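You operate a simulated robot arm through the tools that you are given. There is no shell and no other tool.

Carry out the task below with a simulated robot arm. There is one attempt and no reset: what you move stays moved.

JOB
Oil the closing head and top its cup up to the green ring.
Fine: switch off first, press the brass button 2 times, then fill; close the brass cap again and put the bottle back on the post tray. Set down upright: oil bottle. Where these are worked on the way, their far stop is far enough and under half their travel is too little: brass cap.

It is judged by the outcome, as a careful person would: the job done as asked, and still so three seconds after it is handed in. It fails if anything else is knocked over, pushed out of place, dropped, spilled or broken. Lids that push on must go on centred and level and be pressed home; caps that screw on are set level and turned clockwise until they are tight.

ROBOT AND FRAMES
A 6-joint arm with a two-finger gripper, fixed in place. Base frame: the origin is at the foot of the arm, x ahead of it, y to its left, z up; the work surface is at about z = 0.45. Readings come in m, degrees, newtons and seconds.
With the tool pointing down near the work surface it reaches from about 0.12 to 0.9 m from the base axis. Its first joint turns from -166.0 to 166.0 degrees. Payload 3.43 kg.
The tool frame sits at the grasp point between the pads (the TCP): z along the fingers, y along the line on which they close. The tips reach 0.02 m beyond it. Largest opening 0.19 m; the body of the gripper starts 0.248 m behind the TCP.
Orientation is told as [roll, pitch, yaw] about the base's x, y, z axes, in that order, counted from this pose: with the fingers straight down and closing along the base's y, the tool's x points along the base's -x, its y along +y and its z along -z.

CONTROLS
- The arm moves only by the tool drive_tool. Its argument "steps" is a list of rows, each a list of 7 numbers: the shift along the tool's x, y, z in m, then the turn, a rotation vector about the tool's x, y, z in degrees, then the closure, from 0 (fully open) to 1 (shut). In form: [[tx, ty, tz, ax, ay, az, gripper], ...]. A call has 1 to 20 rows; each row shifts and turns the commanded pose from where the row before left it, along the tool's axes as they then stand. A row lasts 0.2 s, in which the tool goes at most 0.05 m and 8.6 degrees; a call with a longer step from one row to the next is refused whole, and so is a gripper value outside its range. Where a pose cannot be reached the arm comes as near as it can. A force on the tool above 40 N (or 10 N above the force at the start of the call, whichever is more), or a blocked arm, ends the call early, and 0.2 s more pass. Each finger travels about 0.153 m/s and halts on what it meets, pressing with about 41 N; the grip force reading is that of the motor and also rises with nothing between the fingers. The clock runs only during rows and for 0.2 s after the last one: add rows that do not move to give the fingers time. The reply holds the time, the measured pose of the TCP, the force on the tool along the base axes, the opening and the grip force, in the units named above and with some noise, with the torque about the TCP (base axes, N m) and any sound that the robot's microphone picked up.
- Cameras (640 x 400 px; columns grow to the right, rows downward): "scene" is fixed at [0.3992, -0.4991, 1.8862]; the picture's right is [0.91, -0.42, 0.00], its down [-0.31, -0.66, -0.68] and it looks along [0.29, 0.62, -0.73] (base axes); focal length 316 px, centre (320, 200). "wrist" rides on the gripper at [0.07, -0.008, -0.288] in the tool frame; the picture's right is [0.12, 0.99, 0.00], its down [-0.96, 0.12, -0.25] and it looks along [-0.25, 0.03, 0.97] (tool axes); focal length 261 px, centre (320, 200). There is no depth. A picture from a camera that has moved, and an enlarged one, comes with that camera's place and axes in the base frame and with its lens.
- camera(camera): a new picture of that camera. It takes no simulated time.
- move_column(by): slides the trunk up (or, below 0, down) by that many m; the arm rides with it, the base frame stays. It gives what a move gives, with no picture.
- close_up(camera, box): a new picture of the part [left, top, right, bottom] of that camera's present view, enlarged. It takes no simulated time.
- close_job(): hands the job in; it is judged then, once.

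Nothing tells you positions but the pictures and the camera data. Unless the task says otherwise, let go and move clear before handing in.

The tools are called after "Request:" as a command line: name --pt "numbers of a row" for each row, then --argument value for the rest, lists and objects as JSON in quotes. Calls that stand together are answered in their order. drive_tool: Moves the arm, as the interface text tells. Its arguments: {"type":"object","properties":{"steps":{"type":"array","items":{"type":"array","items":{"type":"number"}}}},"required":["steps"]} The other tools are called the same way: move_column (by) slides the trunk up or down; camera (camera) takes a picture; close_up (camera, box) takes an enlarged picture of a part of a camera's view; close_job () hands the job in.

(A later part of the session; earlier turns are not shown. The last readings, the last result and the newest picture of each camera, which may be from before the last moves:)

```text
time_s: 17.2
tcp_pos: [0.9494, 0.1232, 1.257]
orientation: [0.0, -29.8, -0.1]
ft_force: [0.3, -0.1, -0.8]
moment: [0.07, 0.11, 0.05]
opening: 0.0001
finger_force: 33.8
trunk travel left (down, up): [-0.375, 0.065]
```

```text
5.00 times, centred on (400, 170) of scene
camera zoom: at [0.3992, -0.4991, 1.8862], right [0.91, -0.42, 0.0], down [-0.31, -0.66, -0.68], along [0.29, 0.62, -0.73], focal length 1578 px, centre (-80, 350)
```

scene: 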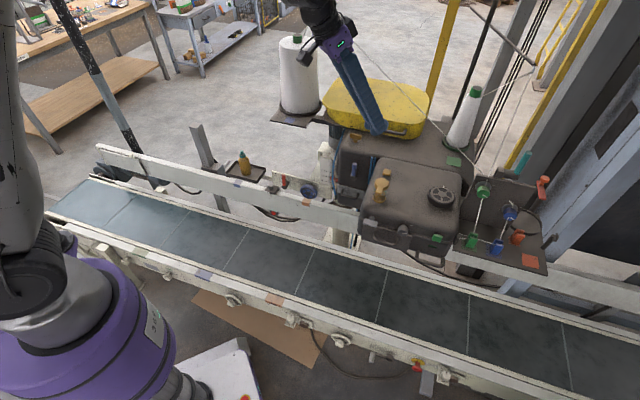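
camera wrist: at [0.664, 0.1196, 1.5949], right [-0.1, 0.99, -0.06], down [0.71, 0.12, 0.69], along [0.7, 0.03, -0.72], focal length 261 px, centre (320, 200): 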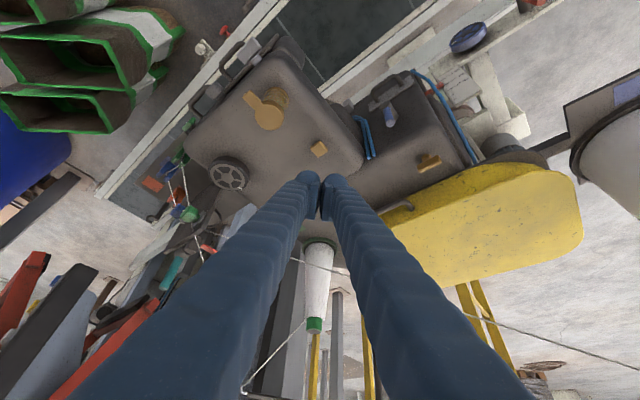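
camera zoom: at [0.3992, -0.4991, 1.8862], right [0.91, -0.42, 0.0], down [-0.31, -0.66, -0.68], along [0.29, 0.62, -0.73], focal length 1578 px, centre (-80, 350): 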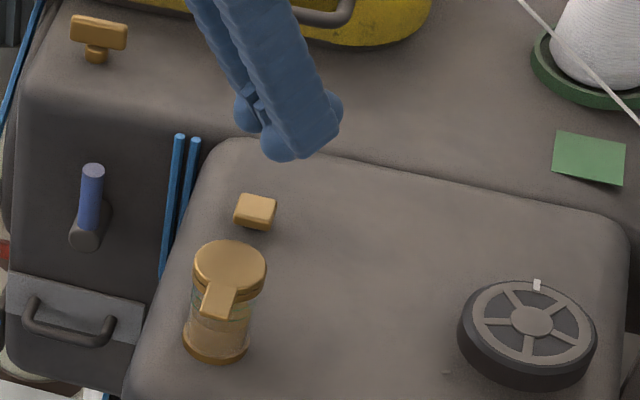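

The tip is a little beyond and above the button. I'll go down to just above it with one fingertip over its middle.

Request:
drive_tool --pt "0.0138 0.004 0.0186 0 0 0 1" --pt "0.0138 0.004 0.0186 0 0 0 1" --pt "0 0 0 0 0 0 1"

Request:
close_up --camera "wrist" --box '[270, 130, 390, 230]'

Request:
close_up --camera "scene" --box '[370, 140, 430, 190]'

```text
time_s: 18.0
tcp_pos: [0.9416, 0.1317, 1.2142]
orientation: [0.0, -30.0, 0.0]
ft_force: [0.6, 0.2, 0.0]
moment: [0.04, 0.01, 0.02]
opening: 0.0002
finger_force: 34.2
trunk travel left (down, up): [-0.375, 0.065]
```

```text
4.00 times, centred on (330, 180) of wrist
camera zoom: at [0.7363, 0.124, 1.4291], right [-0.1, 0.99, -0.06], down [0.71, 0.11, 0.69], along [0.7, 0.03, -0.72], focal length 1043 px, centre (280, 280)
```

zoom: 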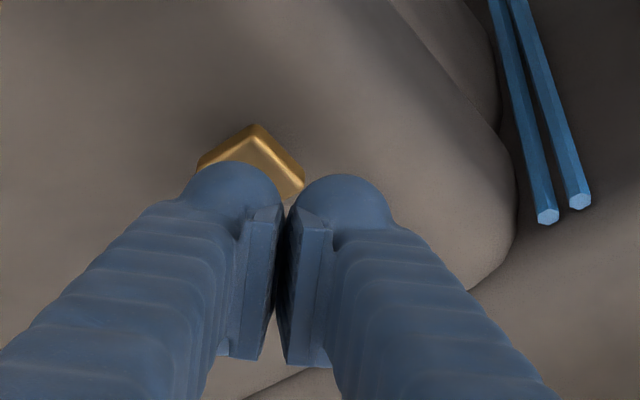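

```text
8.00 times, centred on (400, 165) of scene
camera zoom: at [0.3992, -0.4991, 1.8862], right [0.91, -0.42, 0.0], down [-0.31, -0.66, -0.68], along [0.29, 0.62, -0.73], focal length 2524 px, centre (-320, 480)
```

zoom: 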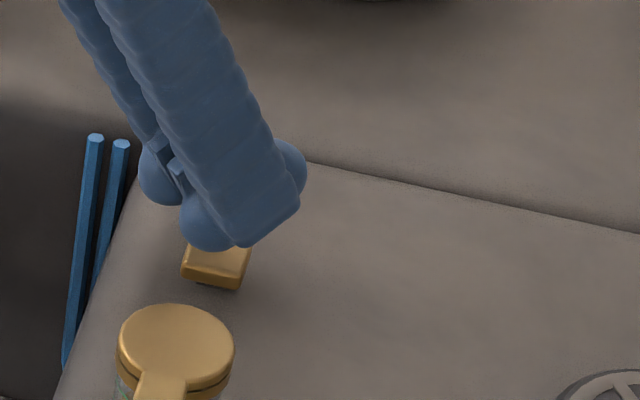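

The tip is right above the button. Pressing down slowly.

Request:
drive_tool --pt "0.0015 0 0.0026 0 0 0 1" --pt "0.0015 0 0.0026 0 0 0 1" --pt "0.0015 0 0.0026 0 0 0 1"

Request:
close_up --camera "scene" --box '[370, 140, 430, 190]'

```text
time_s: 18.8
tcp_pos: [0.9392, 0.1336, 1.2044]
orientation: [0.0, -29.9, -0.2]
ft_force: [-0.3, -0.6, -0.2]
moment: [0.03, 0.02, 0.04]
opening: 0.0
finger_force: 34.6
trunk travel left (down, up): [-0.375, 0.065]
```

```text
8.00 times, centred on (400, 165) of scene
camera zoom: at [0.3992, -0.4991, 1.8862], right [0.91, -0.42, 0.0], down [-0.31, -0.66, -0.68], along [0.29, 0.62, -0.73], focal length 2524 px, centre (-320, 480)
```

zoom: 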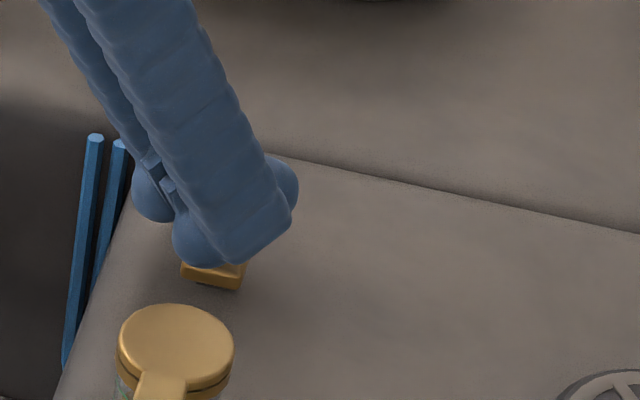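

Request:
drive_tool --pt "0.001 0 0.0018 0 0 0 1" --pt "0.001 0 0.0018 0 0 0 1" --pt "0.001 0 0.0018 0 0 0 1"

Request:
close_up --camera "scene" --box '[370, 140, 430, 190]'

```text
time_s: 19.6
tcp_pos: [0.9395, 0.133, 1.1991]
orientation: [0.0, -29.9, -0.1]
ft_force: [0.0, -0.1, 2.2]
moment: [-0.02, 0.0, 0.02]
opening: 0.0
finger_force: 34.1
trunk travel left (down, up): [-0.375, 0.065]
```

```text
8.00 times, centred on (400, 165) of scene
camera zoom: at [0.3992, -0.4991, 1.8862], right [0.91, -0.42, 0.0], down [-0.31, -0.66, -0.68], along [0.29, 0.62, -0.73], focal length 2524 px, centre (-320, 480)
```

zoom: 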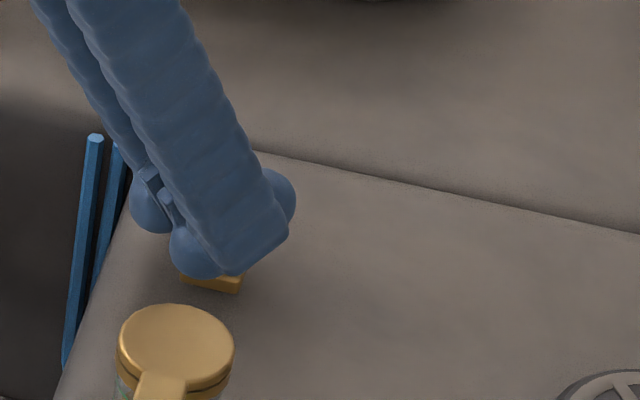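

Contact has begun (about 2 N). Continuing to press.

Request:
drive_tool --pt "0.001 0 0.0018 0 0 0 1" --pt "0.001 0 0.0018 0 0 0 1"

Request:
close_up --camera "scene" --box '[370, 140, 430, 190]'

```text
time_s: 20.2
tcp_pos: [0.9386, 0.1342, 1.1952]
orientation: [0.1, -30.0, 0.0]
ft_force: [1.7, -0.8, 5.1]
moment: [-0.08, 0.02, 0.04]
opening: 0.0
finger_force: 34.0
trunk travel left (down, up): [-0.375, 0.065]
heard: click
```

```text
8.00 times, centred on (400, 165) of scene
camera zoom: at [0.3992, -0.4991, 1.8862], right [0.91, -0.42, 0.0], down [-0.31, -0.66, -0.68], along [0.29, 0.62, -0.73], focal length 2524 px, centre (-320, 480)
```

zoom: 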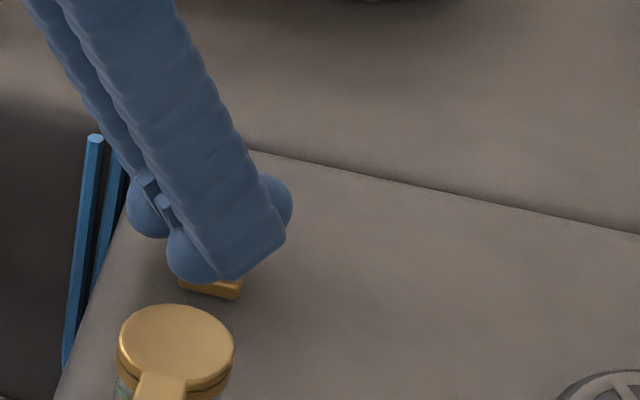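

First press clicked. I'll release fully (lift about 15 mm) and then press again.

Request:
drive_tool --pt "-0.0025 0 -0.0043 0 0 0 1" --pt "-0.0025 0 -0.0043 0 0 0 1" --pt "-0.0025 0 -0.0043 0 0 0 1" --pt "0 0 0 0 0 0 1"

Request:
close_up --camera "scene" --box '[370, 140, 430, 190]'

```text
time_s: 21.2
tcp_pos: [0.9379, 0.1339, 1.2083]
orientation: [0.0, -30.0, 0.1]
ft_force: [-0.2, 0.5, -0.5]
moment: [0.03, 0.0, 0.0]
opening: 0.0
finger_force: 34.4
trunk travel left (down, up): [-0.375, 0.065]
```

```text
8.00 times, centred on (400, 165) of scene
camera zoom: at [0.3992, -0.4991, 1.8862], right [0.91, -0.42, 0.0], down [-0.31, -0.66, -0.68], along [0.29, 0.62, -0.73], focal length 2524 px, centre (-320, 480)
```

zoom: 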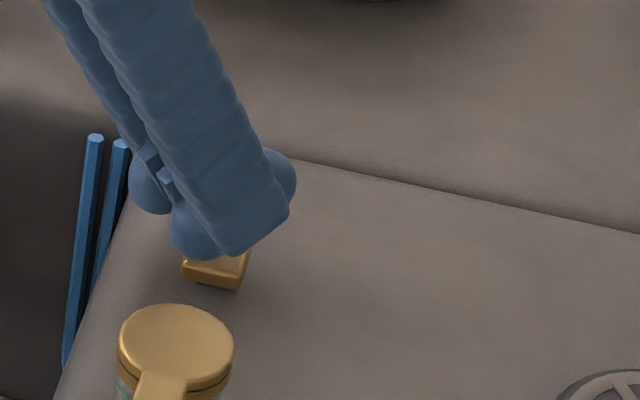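

The button came back up. Second press to the same depth.

Request:
drive_tool --pt "0.0025 0 0.0043 0 0 0 1" --pt "0.0025 0 0.0043 0 0 0 1" --pt "0.0025 0 0.0043 0 0 0 1" --pt "0 0 0 0 0 0 1"

```text
time_s: 22.2
tcp_pos: [0.9381, 0.1327, 1.1954]
orientation: [0.0, -30.1, 0.0]
ft_force: [0.1, -0.2, 4.3]
moment: [-0.07, 0.02, 0.03]
opening: 0.0
finger_force: 34.3
trunk travel left (down, up): [-0.375, 0.065]
heard: click
```

Second click heard. I'll lift clear of the button and look at the cap from this side.

Request:
drive_tool --pt "-0.005 0 -0.0087 0 0 0 1" --pt "-0.0175 0 -0.0303 0 0 0 1" --pt "-0.0175 0 -0.0303 0 0 0 1" --pt "-0.0175 0 -0.0303 0 0 0 1" --pt "0 0 0 0 0 0 1"

Request:
camera --camera "wrist"

Request:
close_up --camera "scene" --box '[360, 165, 410, 210]'

```text
time_s: 23.4
tcp_pos: [0.9387, 0.129, 1.3115]
orientation: [-0.1, -29.8, 0.0]
ft_force: [1.2, 0.6, 0.0]
moment: [0.02, 0.06, 0.02]
opening: 0.0
finger_force: 34.1
trunk travel left (down, up): [-0.375, 0.065]
```

```text
taken
camera wrist: at [0.7351, 0.1208, 1.5261], right [-0.1, 0.99, -0.06], down [0.71, 0.12, 0.69], along [0.7, 0.03, -0.72], focal length 261 px, centre (320, 200)
```

wrist: 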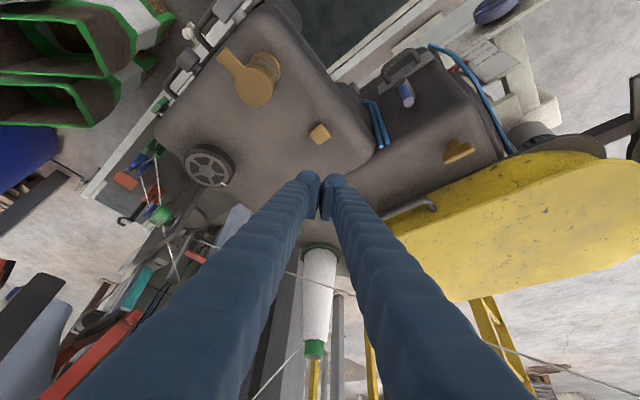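

```text
8.89 times, centred on (385, 188) of scene
camera zoom: at [0.3992, -0.4991, 1.8862], right [0.91, -0.42, 0.0], down [-0.31, -0.66, -0.68], along [0.29, 0.62, -0.73], focal length 2805 px, centre (-258, 311)
```

zoom: 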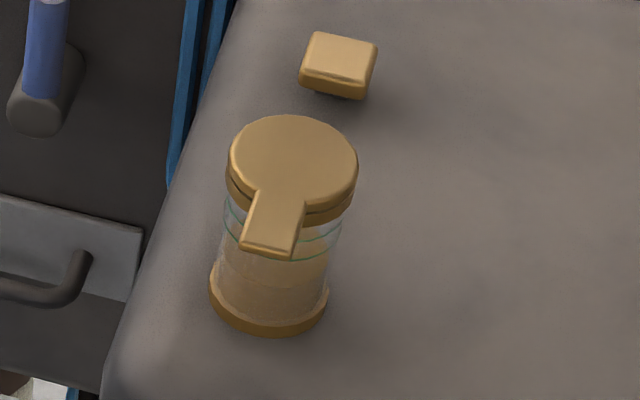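

Request:
close_up --camera "wrist" --box '[210, 30, 300, 120]'

Request:
close_up --camera "scene" --box '[373, 173, 398, 208]'

```text
4.44 times, centred on (255, 75) of wrist
camera zoom: at [0.7351, 0.1208, 1.5261], right [-0.1, 0.99, -0.06], down [0.71, 0.12, 0.69], along [0.7, 0.03, -0.72], focal length 1158 px, centre (609, 756)
```

zoom: 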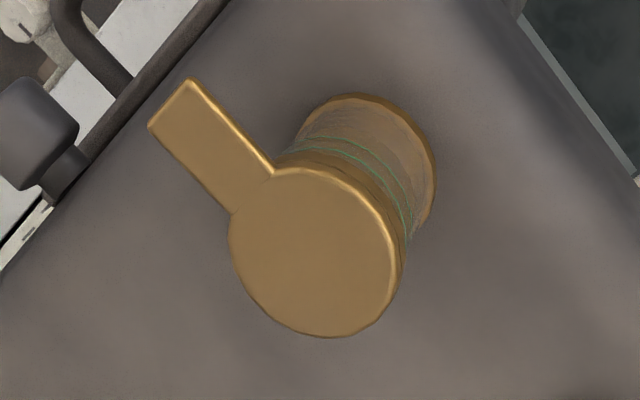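

```text
11.43 times, centred on (386, 190) of scene
camera zoom: at [0.3992, -0.4991, 1.8862], right [0.91, -0.42, 0.0], down [-0.31, -0.66, -0.68], along [0.29, 0.62, -0.73], focal length 3606 px, centre (-429, 309)
```

zoom: 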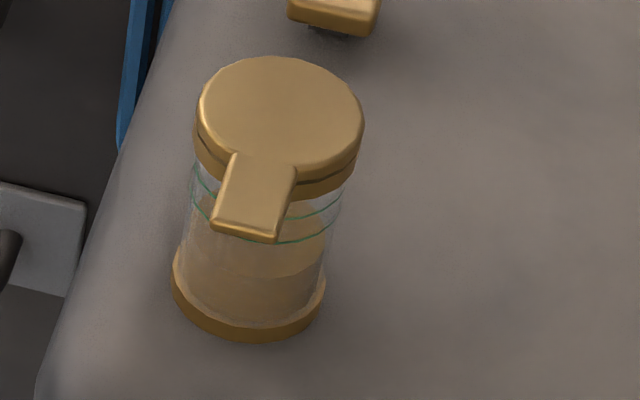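

No visible hinge pin, but the tab at the front suggests a flip lid hinged at the back. I'll come round to the front of the cup with a flatter tool (60° tilt), so that the closed fingertips can go under the tab and lift it.

Request:
drive_tool --pt "0.0232 -0.0257 -0.0281 0 0 0 1" --pt "0.0232 -0.0257 -0.0281 0 0 0 1" --pt "0.0232 -0.0257 -0.0281 0 0 0 1" --pt "0.0232 -0.0257 -0.0281 0 0 0 1" --pt "0.0232 -0.0257 -0.0281 0 0 0 1" --pt "0.0232 -0.0257 -0.0281 0 0 0 1" --pt "0.0232 -0.0257 -0.0281 0 0 0 1" --pt "0 0 0 -3.98 0 -6.94 1" --pt "0 0 0 -3.98 0 -6.94 1" --pt "0 0 0 -3.98 0 -6.94 1" --pt "0 0 0 -3.98 0 -6.94 1" --pt "0 0 0 -3.98 0 -6.94 1" --pt "0 0 0 -3.98 0 -6.94 1" --pt "0 0 0 0 -7.55 0 1" --pt "0 0 0 0 -7.55 0 1" --pt "0 0 0 0 -7.55 0 1" --pt "0 0 0 0 -7.55 0 1"

Request:
camera --camera "wrist"

Request:
camera --camera "scene"

```text
time_s: 27.0
tcp_pos: [0.7011, -0.0479, 1.3995]
orientation: [-0.1, -60.2, 48.0]
ft_force: [0.5, -0.6, 0.0]
moment: [0.13, 0.01, 0.12]
opening: 0.0001
finger_force: 34.6
trunk travel left (down, up): [-0.375, 0.065]
```

```text
taken
camera wrist: at [0.5162, -0.2641, 1.4817], right [-0.78, 0.62, -0.1], down [0.09, 0.27, 0.96], along [0.62, 0.73, -0.27], focal length 261 px, centre (320, 200)
```

wrist: 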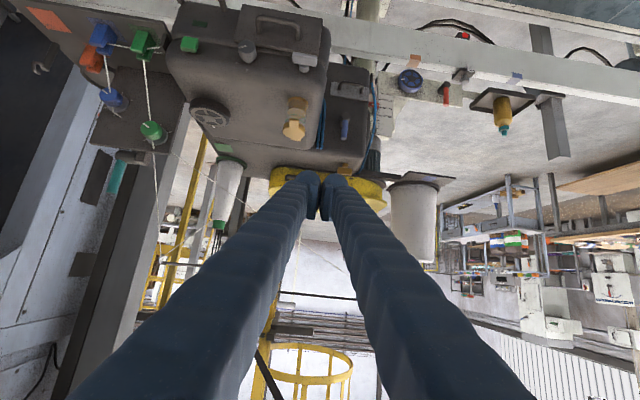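

```text
taken
```

scene: 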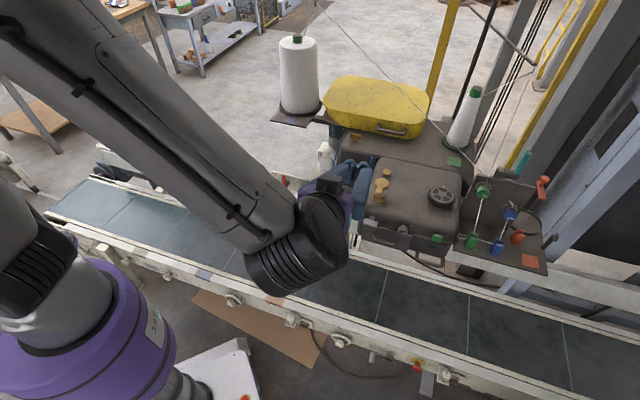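

Request:
close_up --camera "wrist" --box '[270, 85, 330, 150]'

Request:
close_up --camera "wrist" --box '[460, 70, 570, 150]'

```text
6.15 times, centred on (300, 118) of wrist
camera zoom: at [0.5162, -0.2641, 1.4817], right [-0.78, 0.62, -0.1], down [0.09, 0.27, 0.96], along [0.62, 0.73, -0.27], focal length 1604 px, centre (443, 708)
```

zoom: 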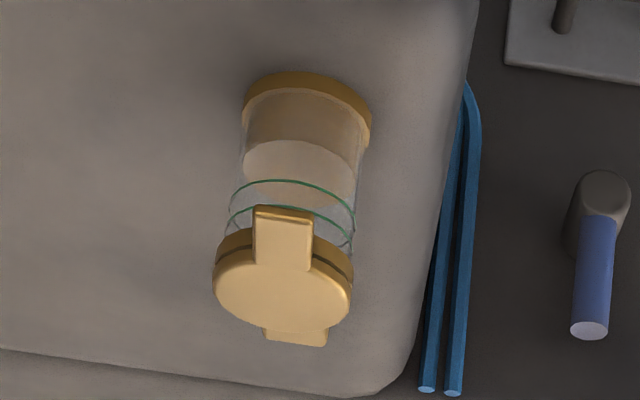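

```text
5.00 times, centred on (515, 110) of wrist
camera zoom: at [0.5162, -0.2641, 1.4817], right [-0.78, 0.62, -0.1], down [0.09, 0.27, 0.96], along [0.62, 0.73, -0.27], focal length 1303 px, centre (-655, 650)
```

zoom: 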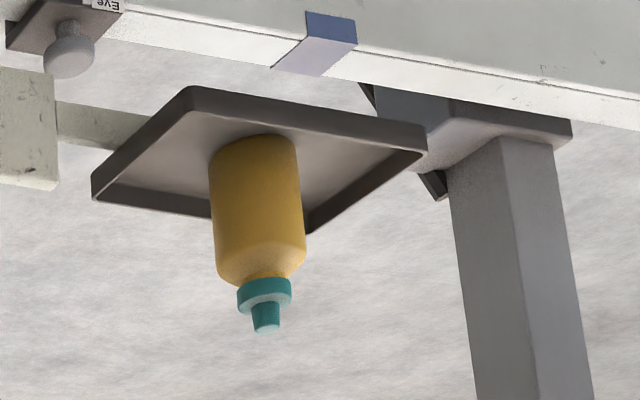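

Request:
close_up --camera "wrist" --box '[286, 92, 316, 122]'

Request:
close_up --camera "scene" --box '[370, 178, 395, 208]'

```text
13.33 times, centred on (301, 107) of wrist
camera zoom: at [0.5162, -0.2641, 1.4817], right [-0.78, 0.62, -0.1], down [0.09, 0.27, 0.96], along [0.62, 0.73, -0.27], focal length 3475 px, centre (573, 1440)
```

zoom: 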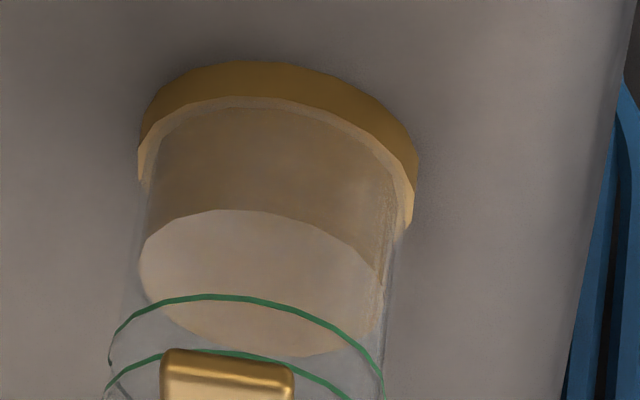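

```text
13.33 times, centred on (382, 193) of scene
camera zoom: at [0.3992, -0.4991, 1.8862], right [0.91, -0.42, 0.0], down [-0.31, -0.66, -0.68], along [0.29, 0.62, -0.73], focal length 4207 px, centre (-513, 293)
```

zoom: 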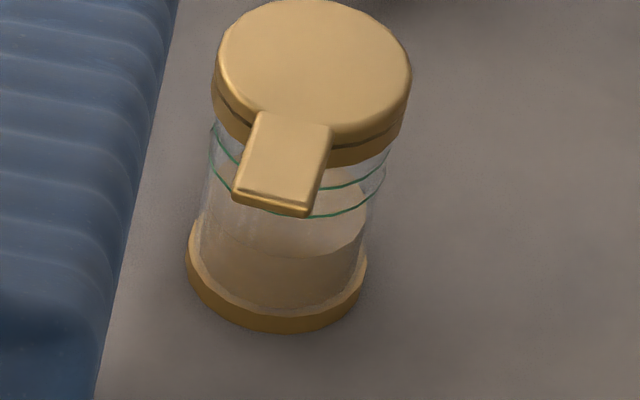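

I now see two thin green rings marking a narrow band near the top of the glass, with the oil below it. The tab's end is at about (0.827, 0.009, top 1.228). I'll lower the fingertips to just in front of and below the tab level.

Request:
drive_tool --pt "0.0285 -0.0111 0.0294 0 0 0 1" --pt "0.0285 -0.0111 0.0294 0 0 0 1" --pt "0.0285 -0.0111 0.0294 0 0 0 1" --pt "0.0285 -0.0111 0.0294 0 0 0 1" --pt "0.0285 -0.0111 0.0294 0 0 0 1" --pt "0 0 0 0 0 0 1"

Request:
close_up --camera "wrist" --box '[260, 100, 400, 220]'

Request:
close_up --camera "scene" --box '[330, 150, 430, 240]'

```text
time_s: 28.4
tcp_pos: [0.776, -0.0427, 1.1991]
orientation: [-0.3, -60.2, 48.2]
ft_force: [-0.1, -0.6, 0.1]
moment: [-0.02, -0.02, -0.01]
opening: 0.0002
finger_force: 34.5
trunk travel left (down, up): [-0.375, 0.065]
```

```text
3.33 times, centred on (330, 160) of wrist
camera zoom: at [0.591, -0.2597, 1.2831], right [-0.78, 0.62, -0.11], down [0.09, 0.27, 0.96], along [0.62, 0.73, -0.27], focal length 869 px, centre (287, 333)
```

zoom: 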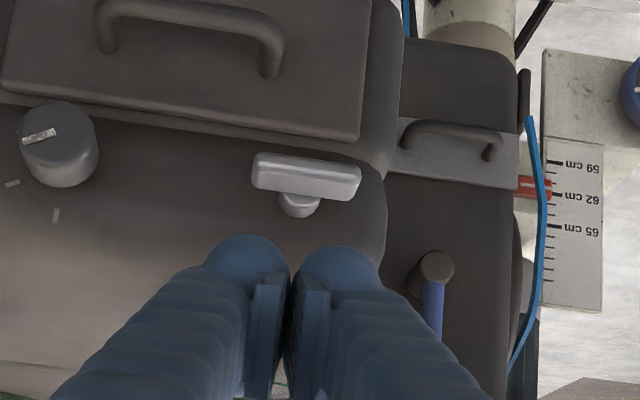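

```text
4.44 times, centred on (380, 195) of scene
camera zoom: at [0.3992, -0.4991, 1.8862], right [0.91, -0.42, 0.0], down [-0.31, -0.66, -0.68], along [0.29, 0.62, -0.73], focal length 1402 px, centre (53, 222)
```

zoom: 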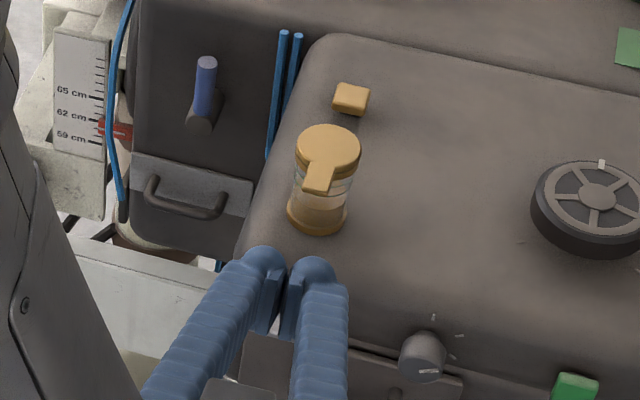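

The fingertips line up with the tab in the scene view. I'll slide forward under the tab end.

Request:
drive_tool --pt "-0.0096 -0.001 0.0147 0 0 0 1" --pt "-0.0096 -0.001 0.0147 0 0 0 1" --pt "-0.0096 -0.001 0.0147 0 0 0 1" --pt "0 0 0 0 0 0 1"

Request:
close_up --camera "wrist" --box '[260, 100, 400, 220]'

Request:
close_up --camera "scene" --box '[350, 160, 410, 220]'

```text
time_s: 29.4
tcp_pos: [0.8138, -0.0038, 1.2058]
orientation: [-0.2, -60.0, 48.1]
ft_force: [0.3, -0.5, 0.3]
moment: [0.0, 0.0, -0.04]
opening: 0.0
finger_force: 34.2
trunk travel left (down, up): [-0.375, 0.065]
```

```text
3.33 times, centred on (330, 160) of wrist
camera zoom: at [0.6294, -0.2217, 1.2884], right [-0.78, 0.62, -0.11], down [0.09, 0.28, 0.96], along [0.62, 0.73, -0.27], focal length 869 px, centre (287, 333)
```

zoom: 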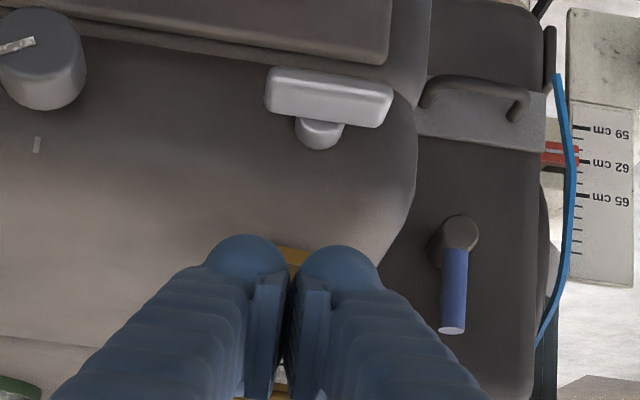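

```text
6.67 times, centred on (380, 190) of scene
camera zoom: at [0.3992, -0.4991, 1.8862], right [0.91, -0.42, 0.0], down [-0.31, -0.66, -0.68], along [0.29, 0.62, -0.73], focal length 2104 px, centre (-80, 267)
```

zoom: 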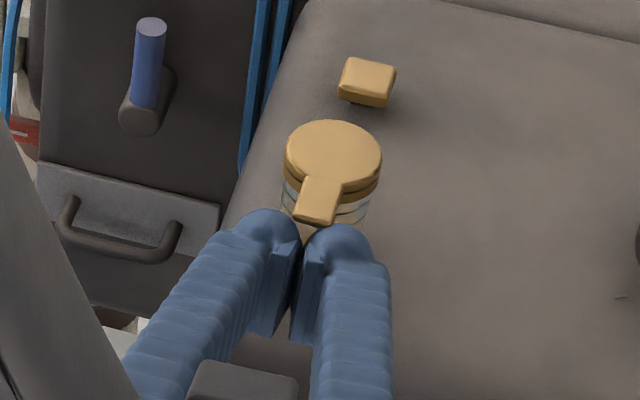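

The tips are at the tab end. I'll go 5 mm further in and then raise gently, watching the force.

Request:
drive_tool --pt "-0.0025 0 0.0043 0 0 0 1" --pt "-0.0035 0 -0.002 0 0 0 1" --pt "-0.0035 0 -0.002 0 0 0 1"

Request:
close_up --camera "scene" --box '[350, 160, 410, 220]'

```text
time_s: 30.2
tcp_pos: [0.8189, -0.0009, 1.2144]
orientation: [-0.2, -60.0, 48.2]
ft_force: [0.5, 0.6, -0.7]
moment: [-0.01, -0.02, 0.01]
opening: 0.0
finger_force: 34.1
trunk travel left (down, up): [-0.375, 0.065]
```

```text
6.67 times, centred on (380, 190) of scene
camera zoom: at [0.3992, -0.4991, 1.8862], right [0.91, -0.42, 0.0], down [-0.31, -0.66, -0.68], along [0.29, 0.62, -0.73], focal length 2104 px, centre (-80, 267)
```

zoom: 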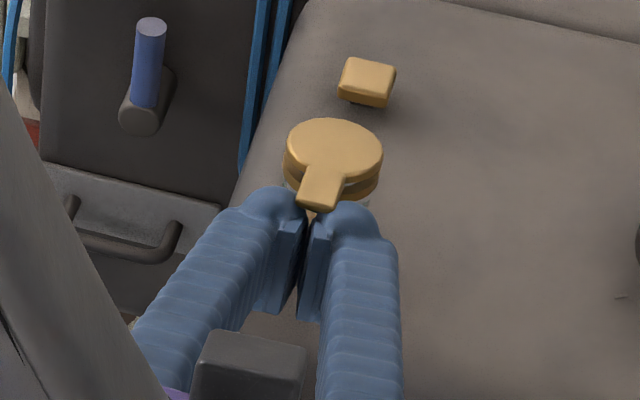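

The lid is lifting at its front with almost no force: it's a flip lid hinged at the back. I'll follow its arc upward and forward.

Request:
drive_tool --pt "-0.0082 0 -0.0036 0 0 0 1" --pt "-0.0082 0 -0.0036 0 0 0 1" --pt "-0.0082 0 -0.0036 0 0 0 1" --pt "-0.0092 0 0.0024 0 0 0 1" --pt "-0.0092 0 0.0024 0 0 0 1" --pt "-0.0092 0 0.0024 0 0 0 1"

Request:
close_up --camera "scene" --box '[350, 150, 410, 210]'

Request:
close_up --camera "wrist" --box '[260, 100, 400, 220]'

```text
time_s: 31.6
tcp_pos: [0.8335, 0.0148, 1.2621]
orientation: [-0.2, -60.1, 48.1]
ft_force: [0.7, -0.1, 0.2]
moment: [0.02, 0.03, -0.01]
opening: 0.0001
finger_force: 34.6
trunk travel left (down, up): [-0.375, 0.065]
```

```text
6.67 times, centred on (380, 180) of scene
camera zoom: at [0.3992, -0.4991, 1.8862], right [0.91, -0.42, 0.0], down [-0.31, -0.66, -0.68], along [0.29, 0.62, -0.73], focal length 2104 px, centre (-80, 333)
```

zoom: 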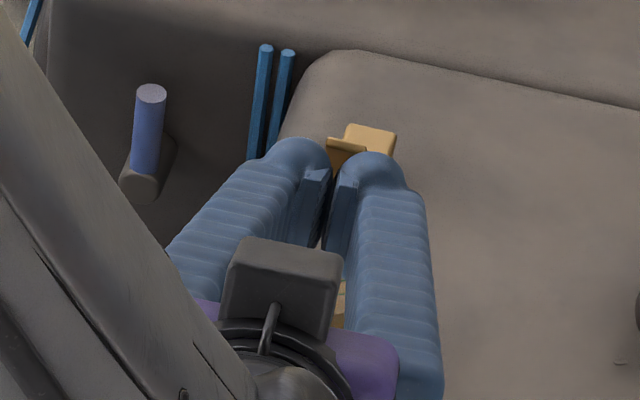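

```text
3.33 times, centred on (330, 160) of wrist
camera zoom: at [0.6494, -0.201, 1.3454], right [-0.78, 0.62, -0.1], down [0.09, 0.28, 0.96], along [0.62, 0.73, -0.27], focal length 869 px, centre (287, 333)
```

zoom: 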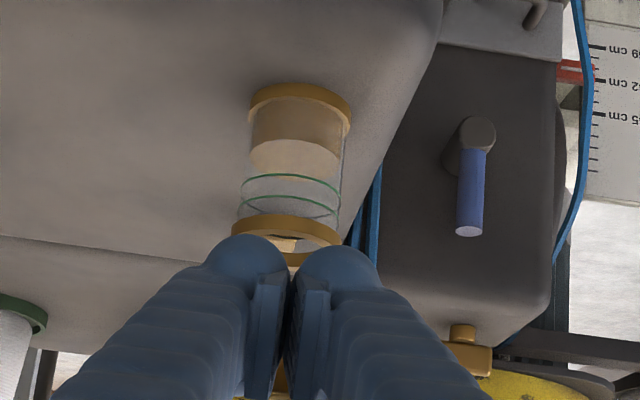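

The lid is near upright. I'll push forward gently to carry it past vertical.

Request:
drive_tool --pt "-0.0054 0 0.008 0 0 0 1" --pt "-0.0054 0 0.008 0 0 0 1" --pt "-0.0054 0 0.008 0 0 0 1"

Request:
close_up --camera "scene" --box '[350, 150, 410, 210]'

Request:
close_up --camera "wrist" --box '[260, 100, 400, 220]'

```text
time_s: 32.4
tcp_pos: [0.8541, 0.0368, 1.2632]
orientation: [-0.2, -60.0, 48.1]
ft_force: [-0.5, 0.4, 0.8]
moment: [-0.03, 0.02, -0.02]
opening: 0.0
finger_force: 34.9
trunk travel left (down, up): [-0.375, 0.065]
```

```text
6.67 times, centred on (380, 180) of scene
camera zoom: at [0.3992, -0.4991, 1.8862], right [0.91, -0.42, 0.0], down [-0.31, -0.66, -0.68], along [0.29, 0.62, -0.73], focal length 2104 px, centre (-80, 333)
```

zoom: 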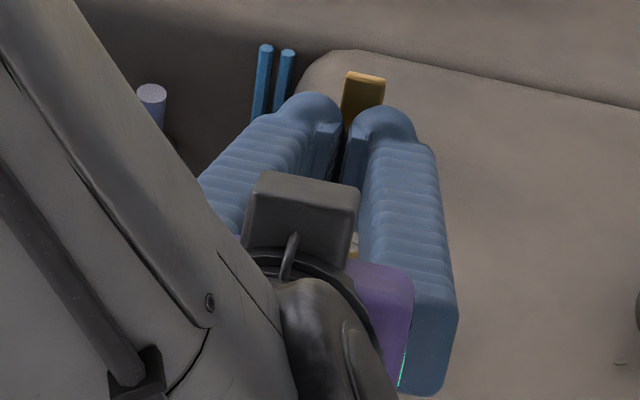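

```text
3.33 times, centred on (330, 160) of wrist
camera zoom: at [0.6692, -0.1796, 1.3469], right [-0.78, 0.62, -0.1], down [0.09, 0.28, 0.96], along [0.62, 0.73, -0.27], focal length 869 px, centre (287, 333)
```

zoom: 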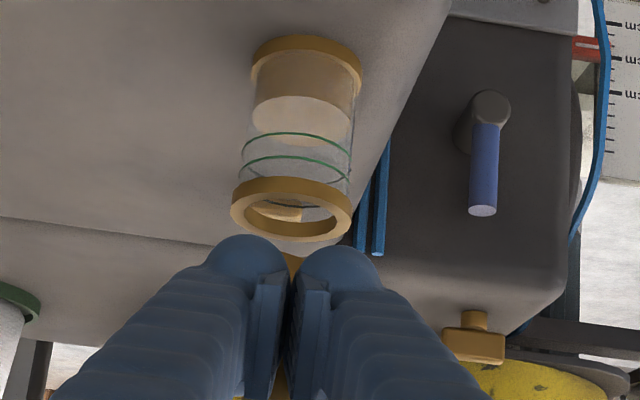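

The cup mouth is open and the lid stands up behind it. I'll push a bit more toward its far stop.

Request:
drive_tool --pt "-0.0054 0 0.008 0 0 0 1" --pt "-0.0054 0 0.008 0 0 0 1" --pt "-0.0054 0 0.008 0 0 0 1"

Request:
close_up --camera "scene" --box '[350, 130, 420, 200]'

Request:
close_up --camera "wrist" --box '[260, 100, 400, 220]'

```text
time_s: 33.2
tcp_pos: [0.8707, 0.0571, 1.2641]
orientation: [-0.2, -60.0, 48.0]
ft_force: [-19.6, -19.4, 3.0]
moment: [0.04, -0.09, -0.31]
opening: 0.0002
finger_force: 34.7
trunk travel left (down, up): [-0.375, 0.065]
```

```text
5.71 times, centred on (385, 165) of scene
camera zoom: at [0.3992, -0.4991, 1.8862], right [0.91, -0.42, 0.0], down [-0.31, -0.66, -0.68], along [0.29, 0.62, -0.73], focal length 1803 px, centre (-51, 400)
```

zoom: 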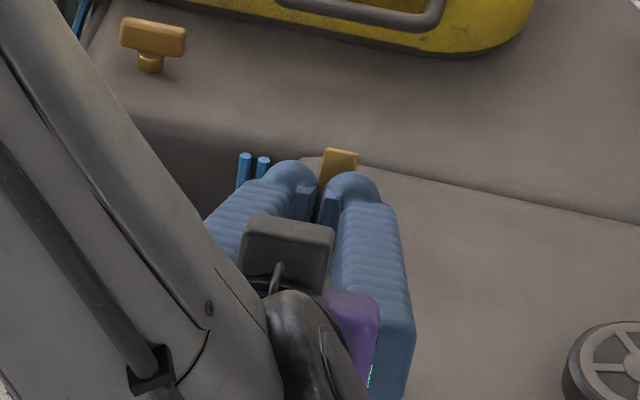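

```text
3.33 times, centred on (330, 160) of wrist
camera zoom: at [0.6856, -0.1599, 1.3479], right [-0.78, 0.62, -0.1], down [0.09, 0.27, 0.96], along [0.62, 0.73, -0.27], focal length 869 px, centre (287, 333)
```

zoom: 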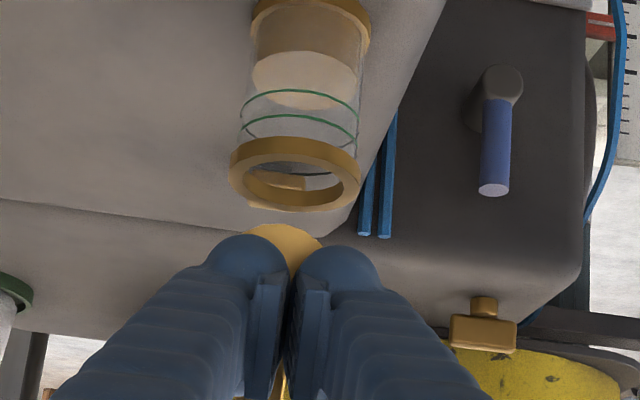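

The lid met its far stop (force about 27 N). I'll back off and see if it stays open.

Request:
drive_tool --pt "0.005 0 -0.0087 0 0 0 1" --pt "0.0025 0 -0.0347 0 0 0 1" --pt "0 0 -0.04 0 0 0 1" --pt "0 0 -0.04 0 0 0 1" --pt "0 0 -0.04 0 0 0 1" --pt "0 0 0 0 0 0 1"

Request:
camera --camera "wrist"

Request:
close_up --camera "scene" --box '[350, 130, 430, 220]'

```text
time_s: 34.6
tcp_pos: [0.7751, -0.0489, 1.3408]
orientation: [-0.1, -60.1, 48.1]
ft_force: [-0.3, 0.0, -0.3]
moment: [0.03, 0.03, 0.03]
opening: 0.0
finger_force: 34.0
trunk travel left (down, up): [-0.375, 0.065]
```

```text
taken
camera wrist: at [0.591, -0.266, 1.4237], right [-0.78, 0.62, -0.1], down [0.09, 0.27, 0.96], along [0.62, 0.73, -0.27], focal length 261 px, centre (320, 200)
```

wrist: 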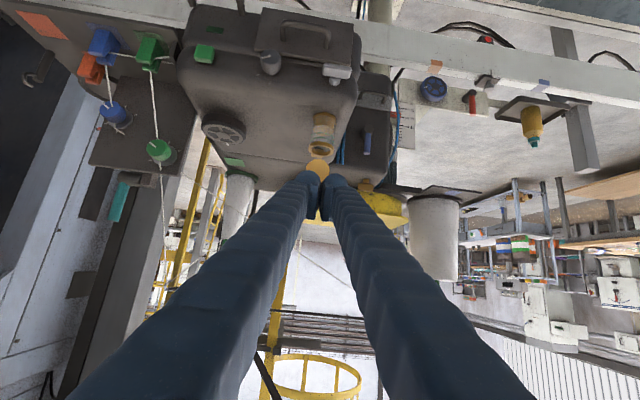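

```text
4.44 times, centred on (390, 175) of scene
camera zoom: at [0.3992, -0.4991, 1.8862], right [0.91, -0.42, 0.0], down [-0.31, -0.66, -0.68], along [0.29, 0.62, -0.73], focal length 1402 px, centre (9, 311)
```

zoom: 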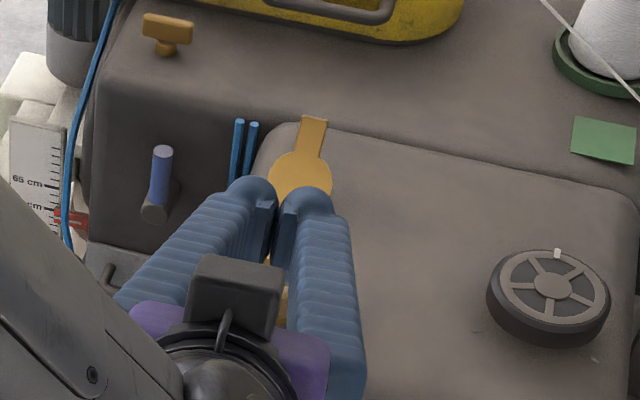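

The lid stays open on its own. Next is the bottle: I place its axis at about (0.563, 0.687), base z ≈ 0.85, nozzle tip z ≈ 0.99, standing in the middle of the tray. I'll back away, turn the tool horizontal and swing toward the tray.

Request:
drive_tool --pt "0.0122 0.0396 -0.0213 0 0 0 1" --pt "0.0122 0.0396 -0.0213 0 0 0 1" --pt "0.0122 0.0396 -0.0213 0 0 0 0.8" --pt "0.0122 0.0396 -0.0213 0 0 0 0.5" --pt "0.0122 0.0396 -0.0213 0 0 0 0.5" --pt "0.0122 0.0396 -0.0213 0 0 0 0.5" --pt "0 0 0 0 -7.5 0 0.5" --pt "0 0 0 0 -7.5 0 0.5" --pt "0 0 0 0 -7.5 0 0.5" --pt "0 0 0 0 -7.5 0 0.5" --pt "0 0 0 -2.5 0 0 0.5"

Request:
camera --camera "scene"

Request:
camera --camera "wrist"

```text
time_s: 37.0
tcp_pos: [0.5242, -0.0226, 1.4567]
orientation: [61.0, -89.8, -10.4]
ft_force: [0.9, -0.1, -0.5]
moment: [0.05, -0.03, 0.02]
opening: 0.0951
finger_force: 0.1
out of reach, approached as far as the arm can: row 6, 7, 8, 9, 10, 11
trunk travel left (down, up): [-0.375, 0.065]
```

```text
taken
```

scene: 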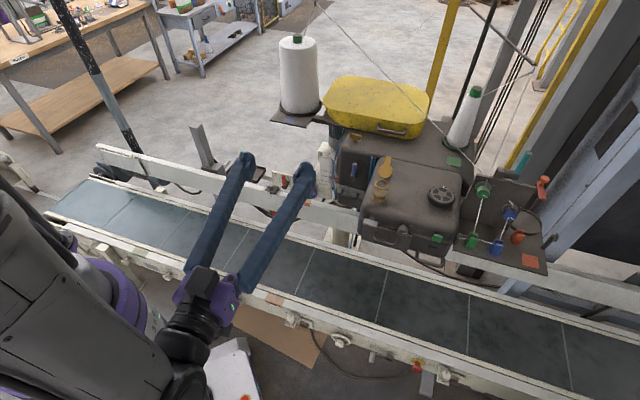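

```text
taken
camera wrist: at [0.3481, -0.2505, 1.387], right [-0.77, 0.63, -0.12], down [-0.24, -0.12, 0.96], along [0.59, 0.77, 0.24], focal length 261 px, centre (320, 200)
```

wrist: 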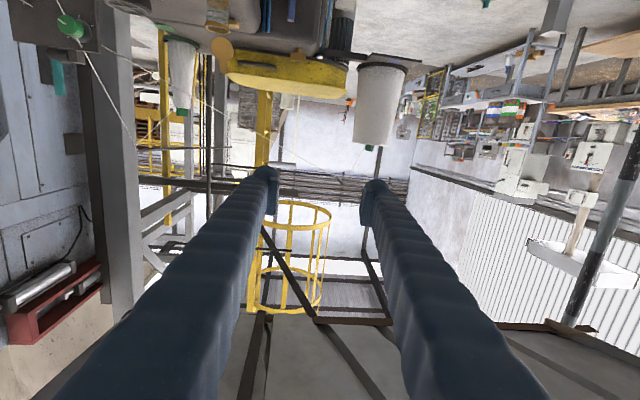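

The tool is horizontal but that spot was too close to the base for the arm, so it stopped higher. I'll check where it settles before continuing.

Request:
drive_tool --pt "0 0 0 0 0 0 0.5"

```text
time_s: 37.4
tcp_pos: [0.5245, -0.0224, 1.4558]
orientation: [43.2, -89.8, 7.5]
ft_force: [0.3, -0.2, 0.1]
moment: [-0.02, 0.01, 0.01]
opening: 0.0951
finger_force: 0.0
trunk travel left (down, up): [-0.375, 0.065]
```

The pose is consistent again. The horizontal tool near the base is the problem, so I'll tip the tool down partway, turn to yaw 0 and travel toward the tray like that.

Request:
drive_tool --pt "0 0 0 0 8 0 0.5" --pt "0 0 0 0 8 0 0.5" --pt "0 0 0 0 8 0 0.5" --pt "0 0 0 0 8 0 0.5" --pt "0 0 0 0 8 0 0.5" --pt "0 0 0 6.47 0 5.43 0.5" --pt "0 0 0 6.47 0 5.43 0.5" --pt "0 0 0 6.47 0 5.43 0.5" --pt "0 0 0 6.47 0 5.43 0.5" --pt "0 0 0 6.47 0 5.43 0.5" --pt "0 0 0 6.47 0 5.43 0.5"

```text
time_s: 39.5
tcp_pos: [0.5311, -0.0276, 1.3893]
orientation: [8.7, -42.5, 7.5]
ft_force: [-0.6, -0.9, 0.2]
moment: [0.05, -0.02, 0.04]
opening: 0.095
finger_force: 0.2
out of reach, approached as far as the arm can: row 10
trunk travel left (down, up): [-0.375, 0.065]
stopped in row 10: the arm was blocked; the commanded pose is now the measured one
```

The last rotation was blocked, probably by a joint limit near the base. I'll move out and sideways first, then finish the turn.

Request:
drive_tool --pt "-0.0064 0.0402 0.0106 0 0 0 0.5" --pt "-0.0064 0.0402 0.0106 0 0 0 0.5" --pt "-0.0064 0.0402 0.0106 0 0 0 0.5" --pt "-0.0064 0.0402 0.0106 0 0 0 0.5" --pt "-0.0064 0.0402 0.0106 0 0 0 0.5" --pt "-0.0064 0.0402 0.0106 0 0 0 0.5" --pt "-0.0064 0.0402 0.0106 0 0 0 0.5" --pt "-0.0064 0.0402 0.0106 0 0 0 0.5" --pt "-0.0064 0.0402 0.0106 0 0 0 0.5"

Request:
camera --camera "scene"

```text
time_s: 41.5
tcp_pos: [0.5447, 0.3488, 1.3956]
orientation: [0.4, -40.1, 20.1]
ft_force: [3.6, -0.3, 0.8]
moment: [-0.01, 0.62, 0.15]
opening: 0.095
finger_force: 0.0
out of reach, approached as far as the arm can: row 1, 2
trunk travel left (down, up): [-0.375, 0.065]
```

```text
taken
```

scene: 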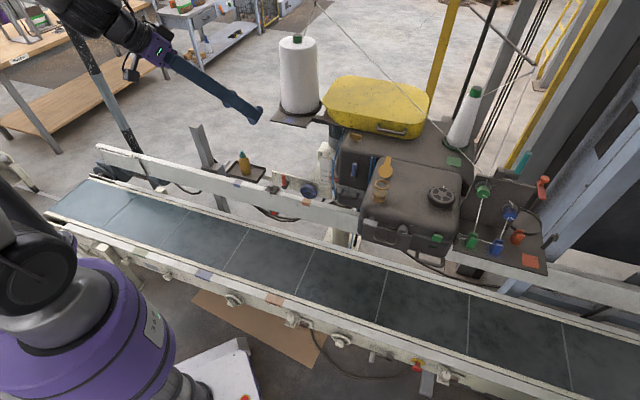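

I'm past the tight spot and the view is clear. Continuing to a point behind the bottle at z = 1.2, then yaw 0 and tool horizontal.

Request:
drive_tool --pt "0.014 0.0404 0.0166 0 0 0 0.5" --pt "0.014 0.0404 0.0166 0 0 0 0.5" --pt "0.014 0.0404 0.0166 0 0 0 0.5" --pt "0.014 0.0404 0.0166 0 0 0 0.5" --pt "0.014 0.0404 0.0166 0 0 0 0.5" --pt "0.014 0.0404 0.0166 0 0 0 0.5" --pt "0.014 0.0404 0.0166 0 0 0 0.5" --pt "0.014 0.0404 0.0166 0 0 0 0.5" --pt "0.014 0.0404 0.0166 0 0 0 0.5" --pt "0 0 0 4.32 0 5.12 0.5" --pt "0 0 0 4.32 0 5.12 0.5" --pt "0 0 0 4.32 0 5.12 0.5" --pt "0 0 0 0 -8.3 0 0.5" --pt "0 0 0 0 -8.3 0 0.5" --pt "0 0 0 0 -8.3 0 0.5"

Request:
camera --camera "wrist"

Request:
camera --camera "scene"

```text
time_s: 43.3
tcp_pos: [0.5564, 0.6308, 1.4214]
orientation: [22.6, -46.4, -8.0]
ft_force: [-0.3, -0.6, 0.9]
moment: [0.09, 0.11, 0.15]
opening: 0.0949
finger_force: 0.2
trunk travel left (down, up): [-0.375, 0.065]
stopped in row 8: the arm was blocked; the commanded pose is now the measured one
```

```text
taken
camera wrist: at [0.3033, 0.5464, 1.5519], right [-0.23, 0.96, 0.18], down [0.46, -0.05, 0.89], along [0.86, 0.28, -0.43], focal length 261 px, centre (320, 200)
```

wrist: 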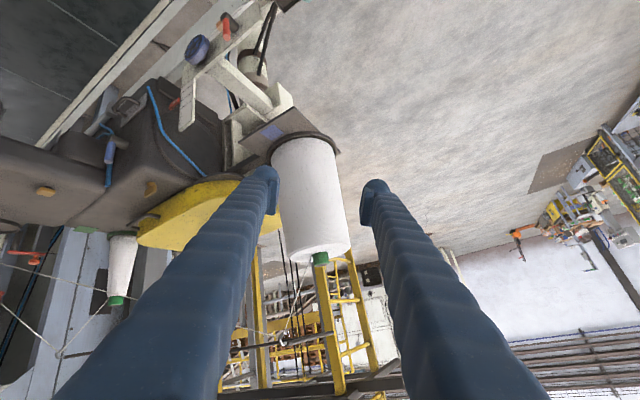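

```text
taken
```

scene: 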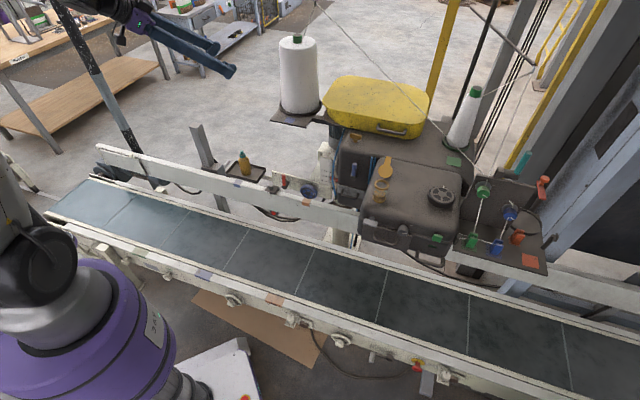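

The arm was blocked and its pose deviated, likely from moving too fast near a singular arm posture. I'll hold still to let it settle and look at its state.

Request:
drive_tool --pt "0 0 0 0 0 0 0.5" --pt "0 0 0 0 0 0 0.5"

Request:
close_up --camera "scene" --box '[0, 0, 320, 200]'

```text
time_s: 43.9
tcp_pos: [0.5547, 0.6328, 1.4207]
orientation: [22.3, -46.5, -7.8]
ft_force: [0.3, 0.4, 0.3]
moment: [0.0, -0.01, -0.04]
opening: 0.095
finger_force: 0.1
trunk travel left (down, up): [-0.375, 0.065]
```

```text
2.00 times, centred on (160, 100) of scene
camera zoom: at [0.3992, -0.4991, 1.8862], right [0.91, -0.42, 0.0], down [-0.31, -0.66, -0.68], along [0.29, 0.62, -0.73], focal length 631 px, centre (640, 400)
```

zoom: 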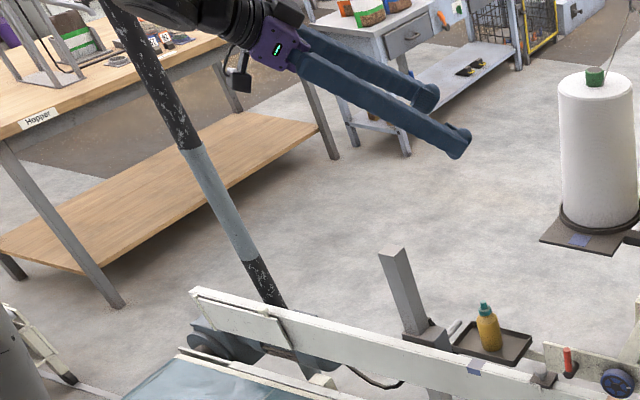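

It settled in a twisted posture; the arm seems to dislike a tool yaw smaller than its own azimuth here. I'll rotate back to a posture with yaw about 60° and a 45° tilt, slowly.

Request:
drive_tool --pt "0 0 0 -2.75 1.02 -4.515 0.5" --pt "0 0 0 -2.75 1.02 -4.515 0.5" --pt "0 0 0 -2.75 1.02 -4.515 0.5" --pt "0 0 0 -2.75 1.02 -4.515 0.5" --pt "0 0 0 -2.75 1.02 -4.515 0.5" --pt "0 0 0 -2.75 1.02 -4.515 0.5" --pt "0 0 0 -2.75 1.02 -4.515 0.5" --pt "0 0 0 -2.75 1.02 -4.515 0.5" --pt "0 0 0 -2.75 1.02 -4.515 0.5" --pt "0 0 0 -2.75 1.02 -4.515 0.5"

Request:
camera --camera "scene"

Request:
camera --camera "wrist"

```text
time_s: 46.1
tcp_pos: [0.5545, 0.6218, 1.4042]
orientation: [0.2, -44.6, 50.3]
ft_force: [-1.7, 0.3, 0.8]
moment: [-0.13, -0.13, -0.18]
opening: 0.095
finger_force: 0.1
out of reach, approached as far as the arm can: row 8, 9, 10
trunk travel left (down, up): [-0.375, 0.065]
```

```text
taken
```

scene: 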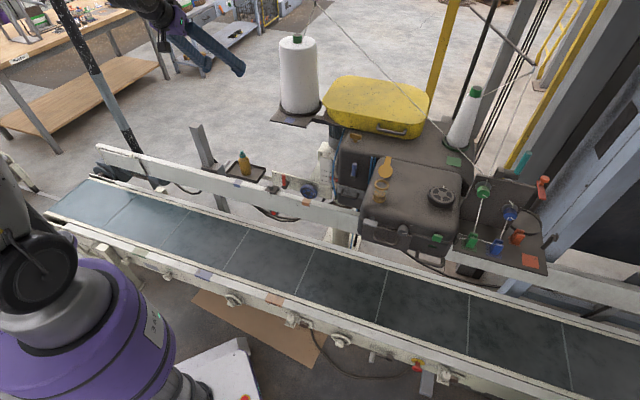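

```text
taken
camera wrist: at [0.4004, 0.4222, 1.5599], right [-0.82, 0.57, -0.08], down [0.24, 0.47, 0.85], along [0.52, 0.68, -0.52], focal length 261 px, centre (320, 200)
```

wrist: 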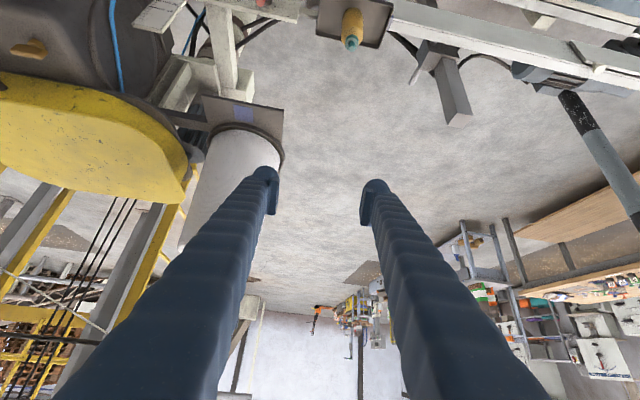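

This looks like the wrist passing through its straight (singular) posture. I'll tip the tool straight down here to get out of it, slowly.

Request:
drive_tool --pt "0 0 0 0 4 0 0.5" --pt "0 0 0 0 4 0 0.5" --pt "0 0 0 0 4 0 0.5" --pt "0 0 0 0 4 0 0.5" --pt "0 0 0 0 4 0 0.5" --pt "0 0 0 0 4 0 0.5" --pt "0 0 0 0 4 0 0.5"

Request:
camera --camera "scene"

```text
time_s: 47.7
tcp_pos: [0.5489, 0.6286, 1.4043]
orientation: [1.4, -16.7, 52.7]
ft_force: [0.2, 0.1, -1.0]
moment: [-0.03, 0.07, -0.01]
opening: 0.0951
finger_force: 0.1
trunk travel left (down, up): [-0.375, 0.065]
```

```text
taken
```

scene: 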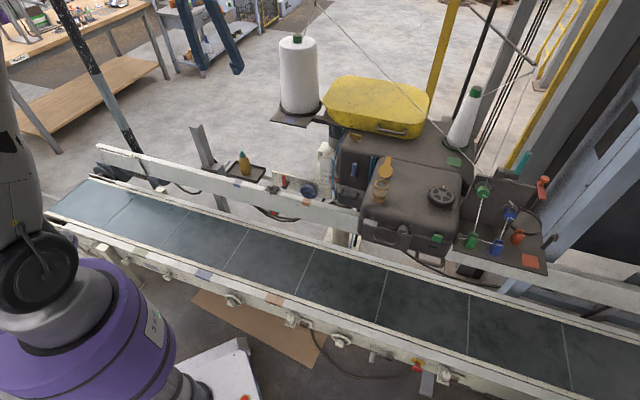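

That worked and the posture is clean again. Now I'll turn the yaw to about 79° while pointing down, then raise the tool to horizontal in small steps, which keeps the wrist away from its straight posture.

Request:
drive_tool --pt "0 0 0 -1.49 0 -4.98 0.55" --pt "0 0 0 -1.49 0 -4.98 0.55" --pt "0 0 0 -1.49 0 -4.98 0.55" --pt "0 0 0 -1.49 0 -4.98 0.55" --pt "0 0 0 -1.49 0 -4.98 0.55" --pt "0 0 0 0 -5 0 0.55" --pt "0 0 0 0 -5 0 0.55" --pt "0 0 0 0 -5 0 0.55" --pt "0 0 0 0 -5 0 0.55" --pt "0 0 0 0 -5 0 0.55"

```text
time_s: 49.9
tcp_pos: [0.5465, 0.6296, 1.406]
orientation: [1.3, -42.4, 78.2]
ft_force: [-0.7, -0.2, 0.6]
moment: [-0.02, -0.06, -0.04]
opening: 0.0854
finger_force: 0.0
trunk travel left (down, up): [-0.375, 0.065]
```

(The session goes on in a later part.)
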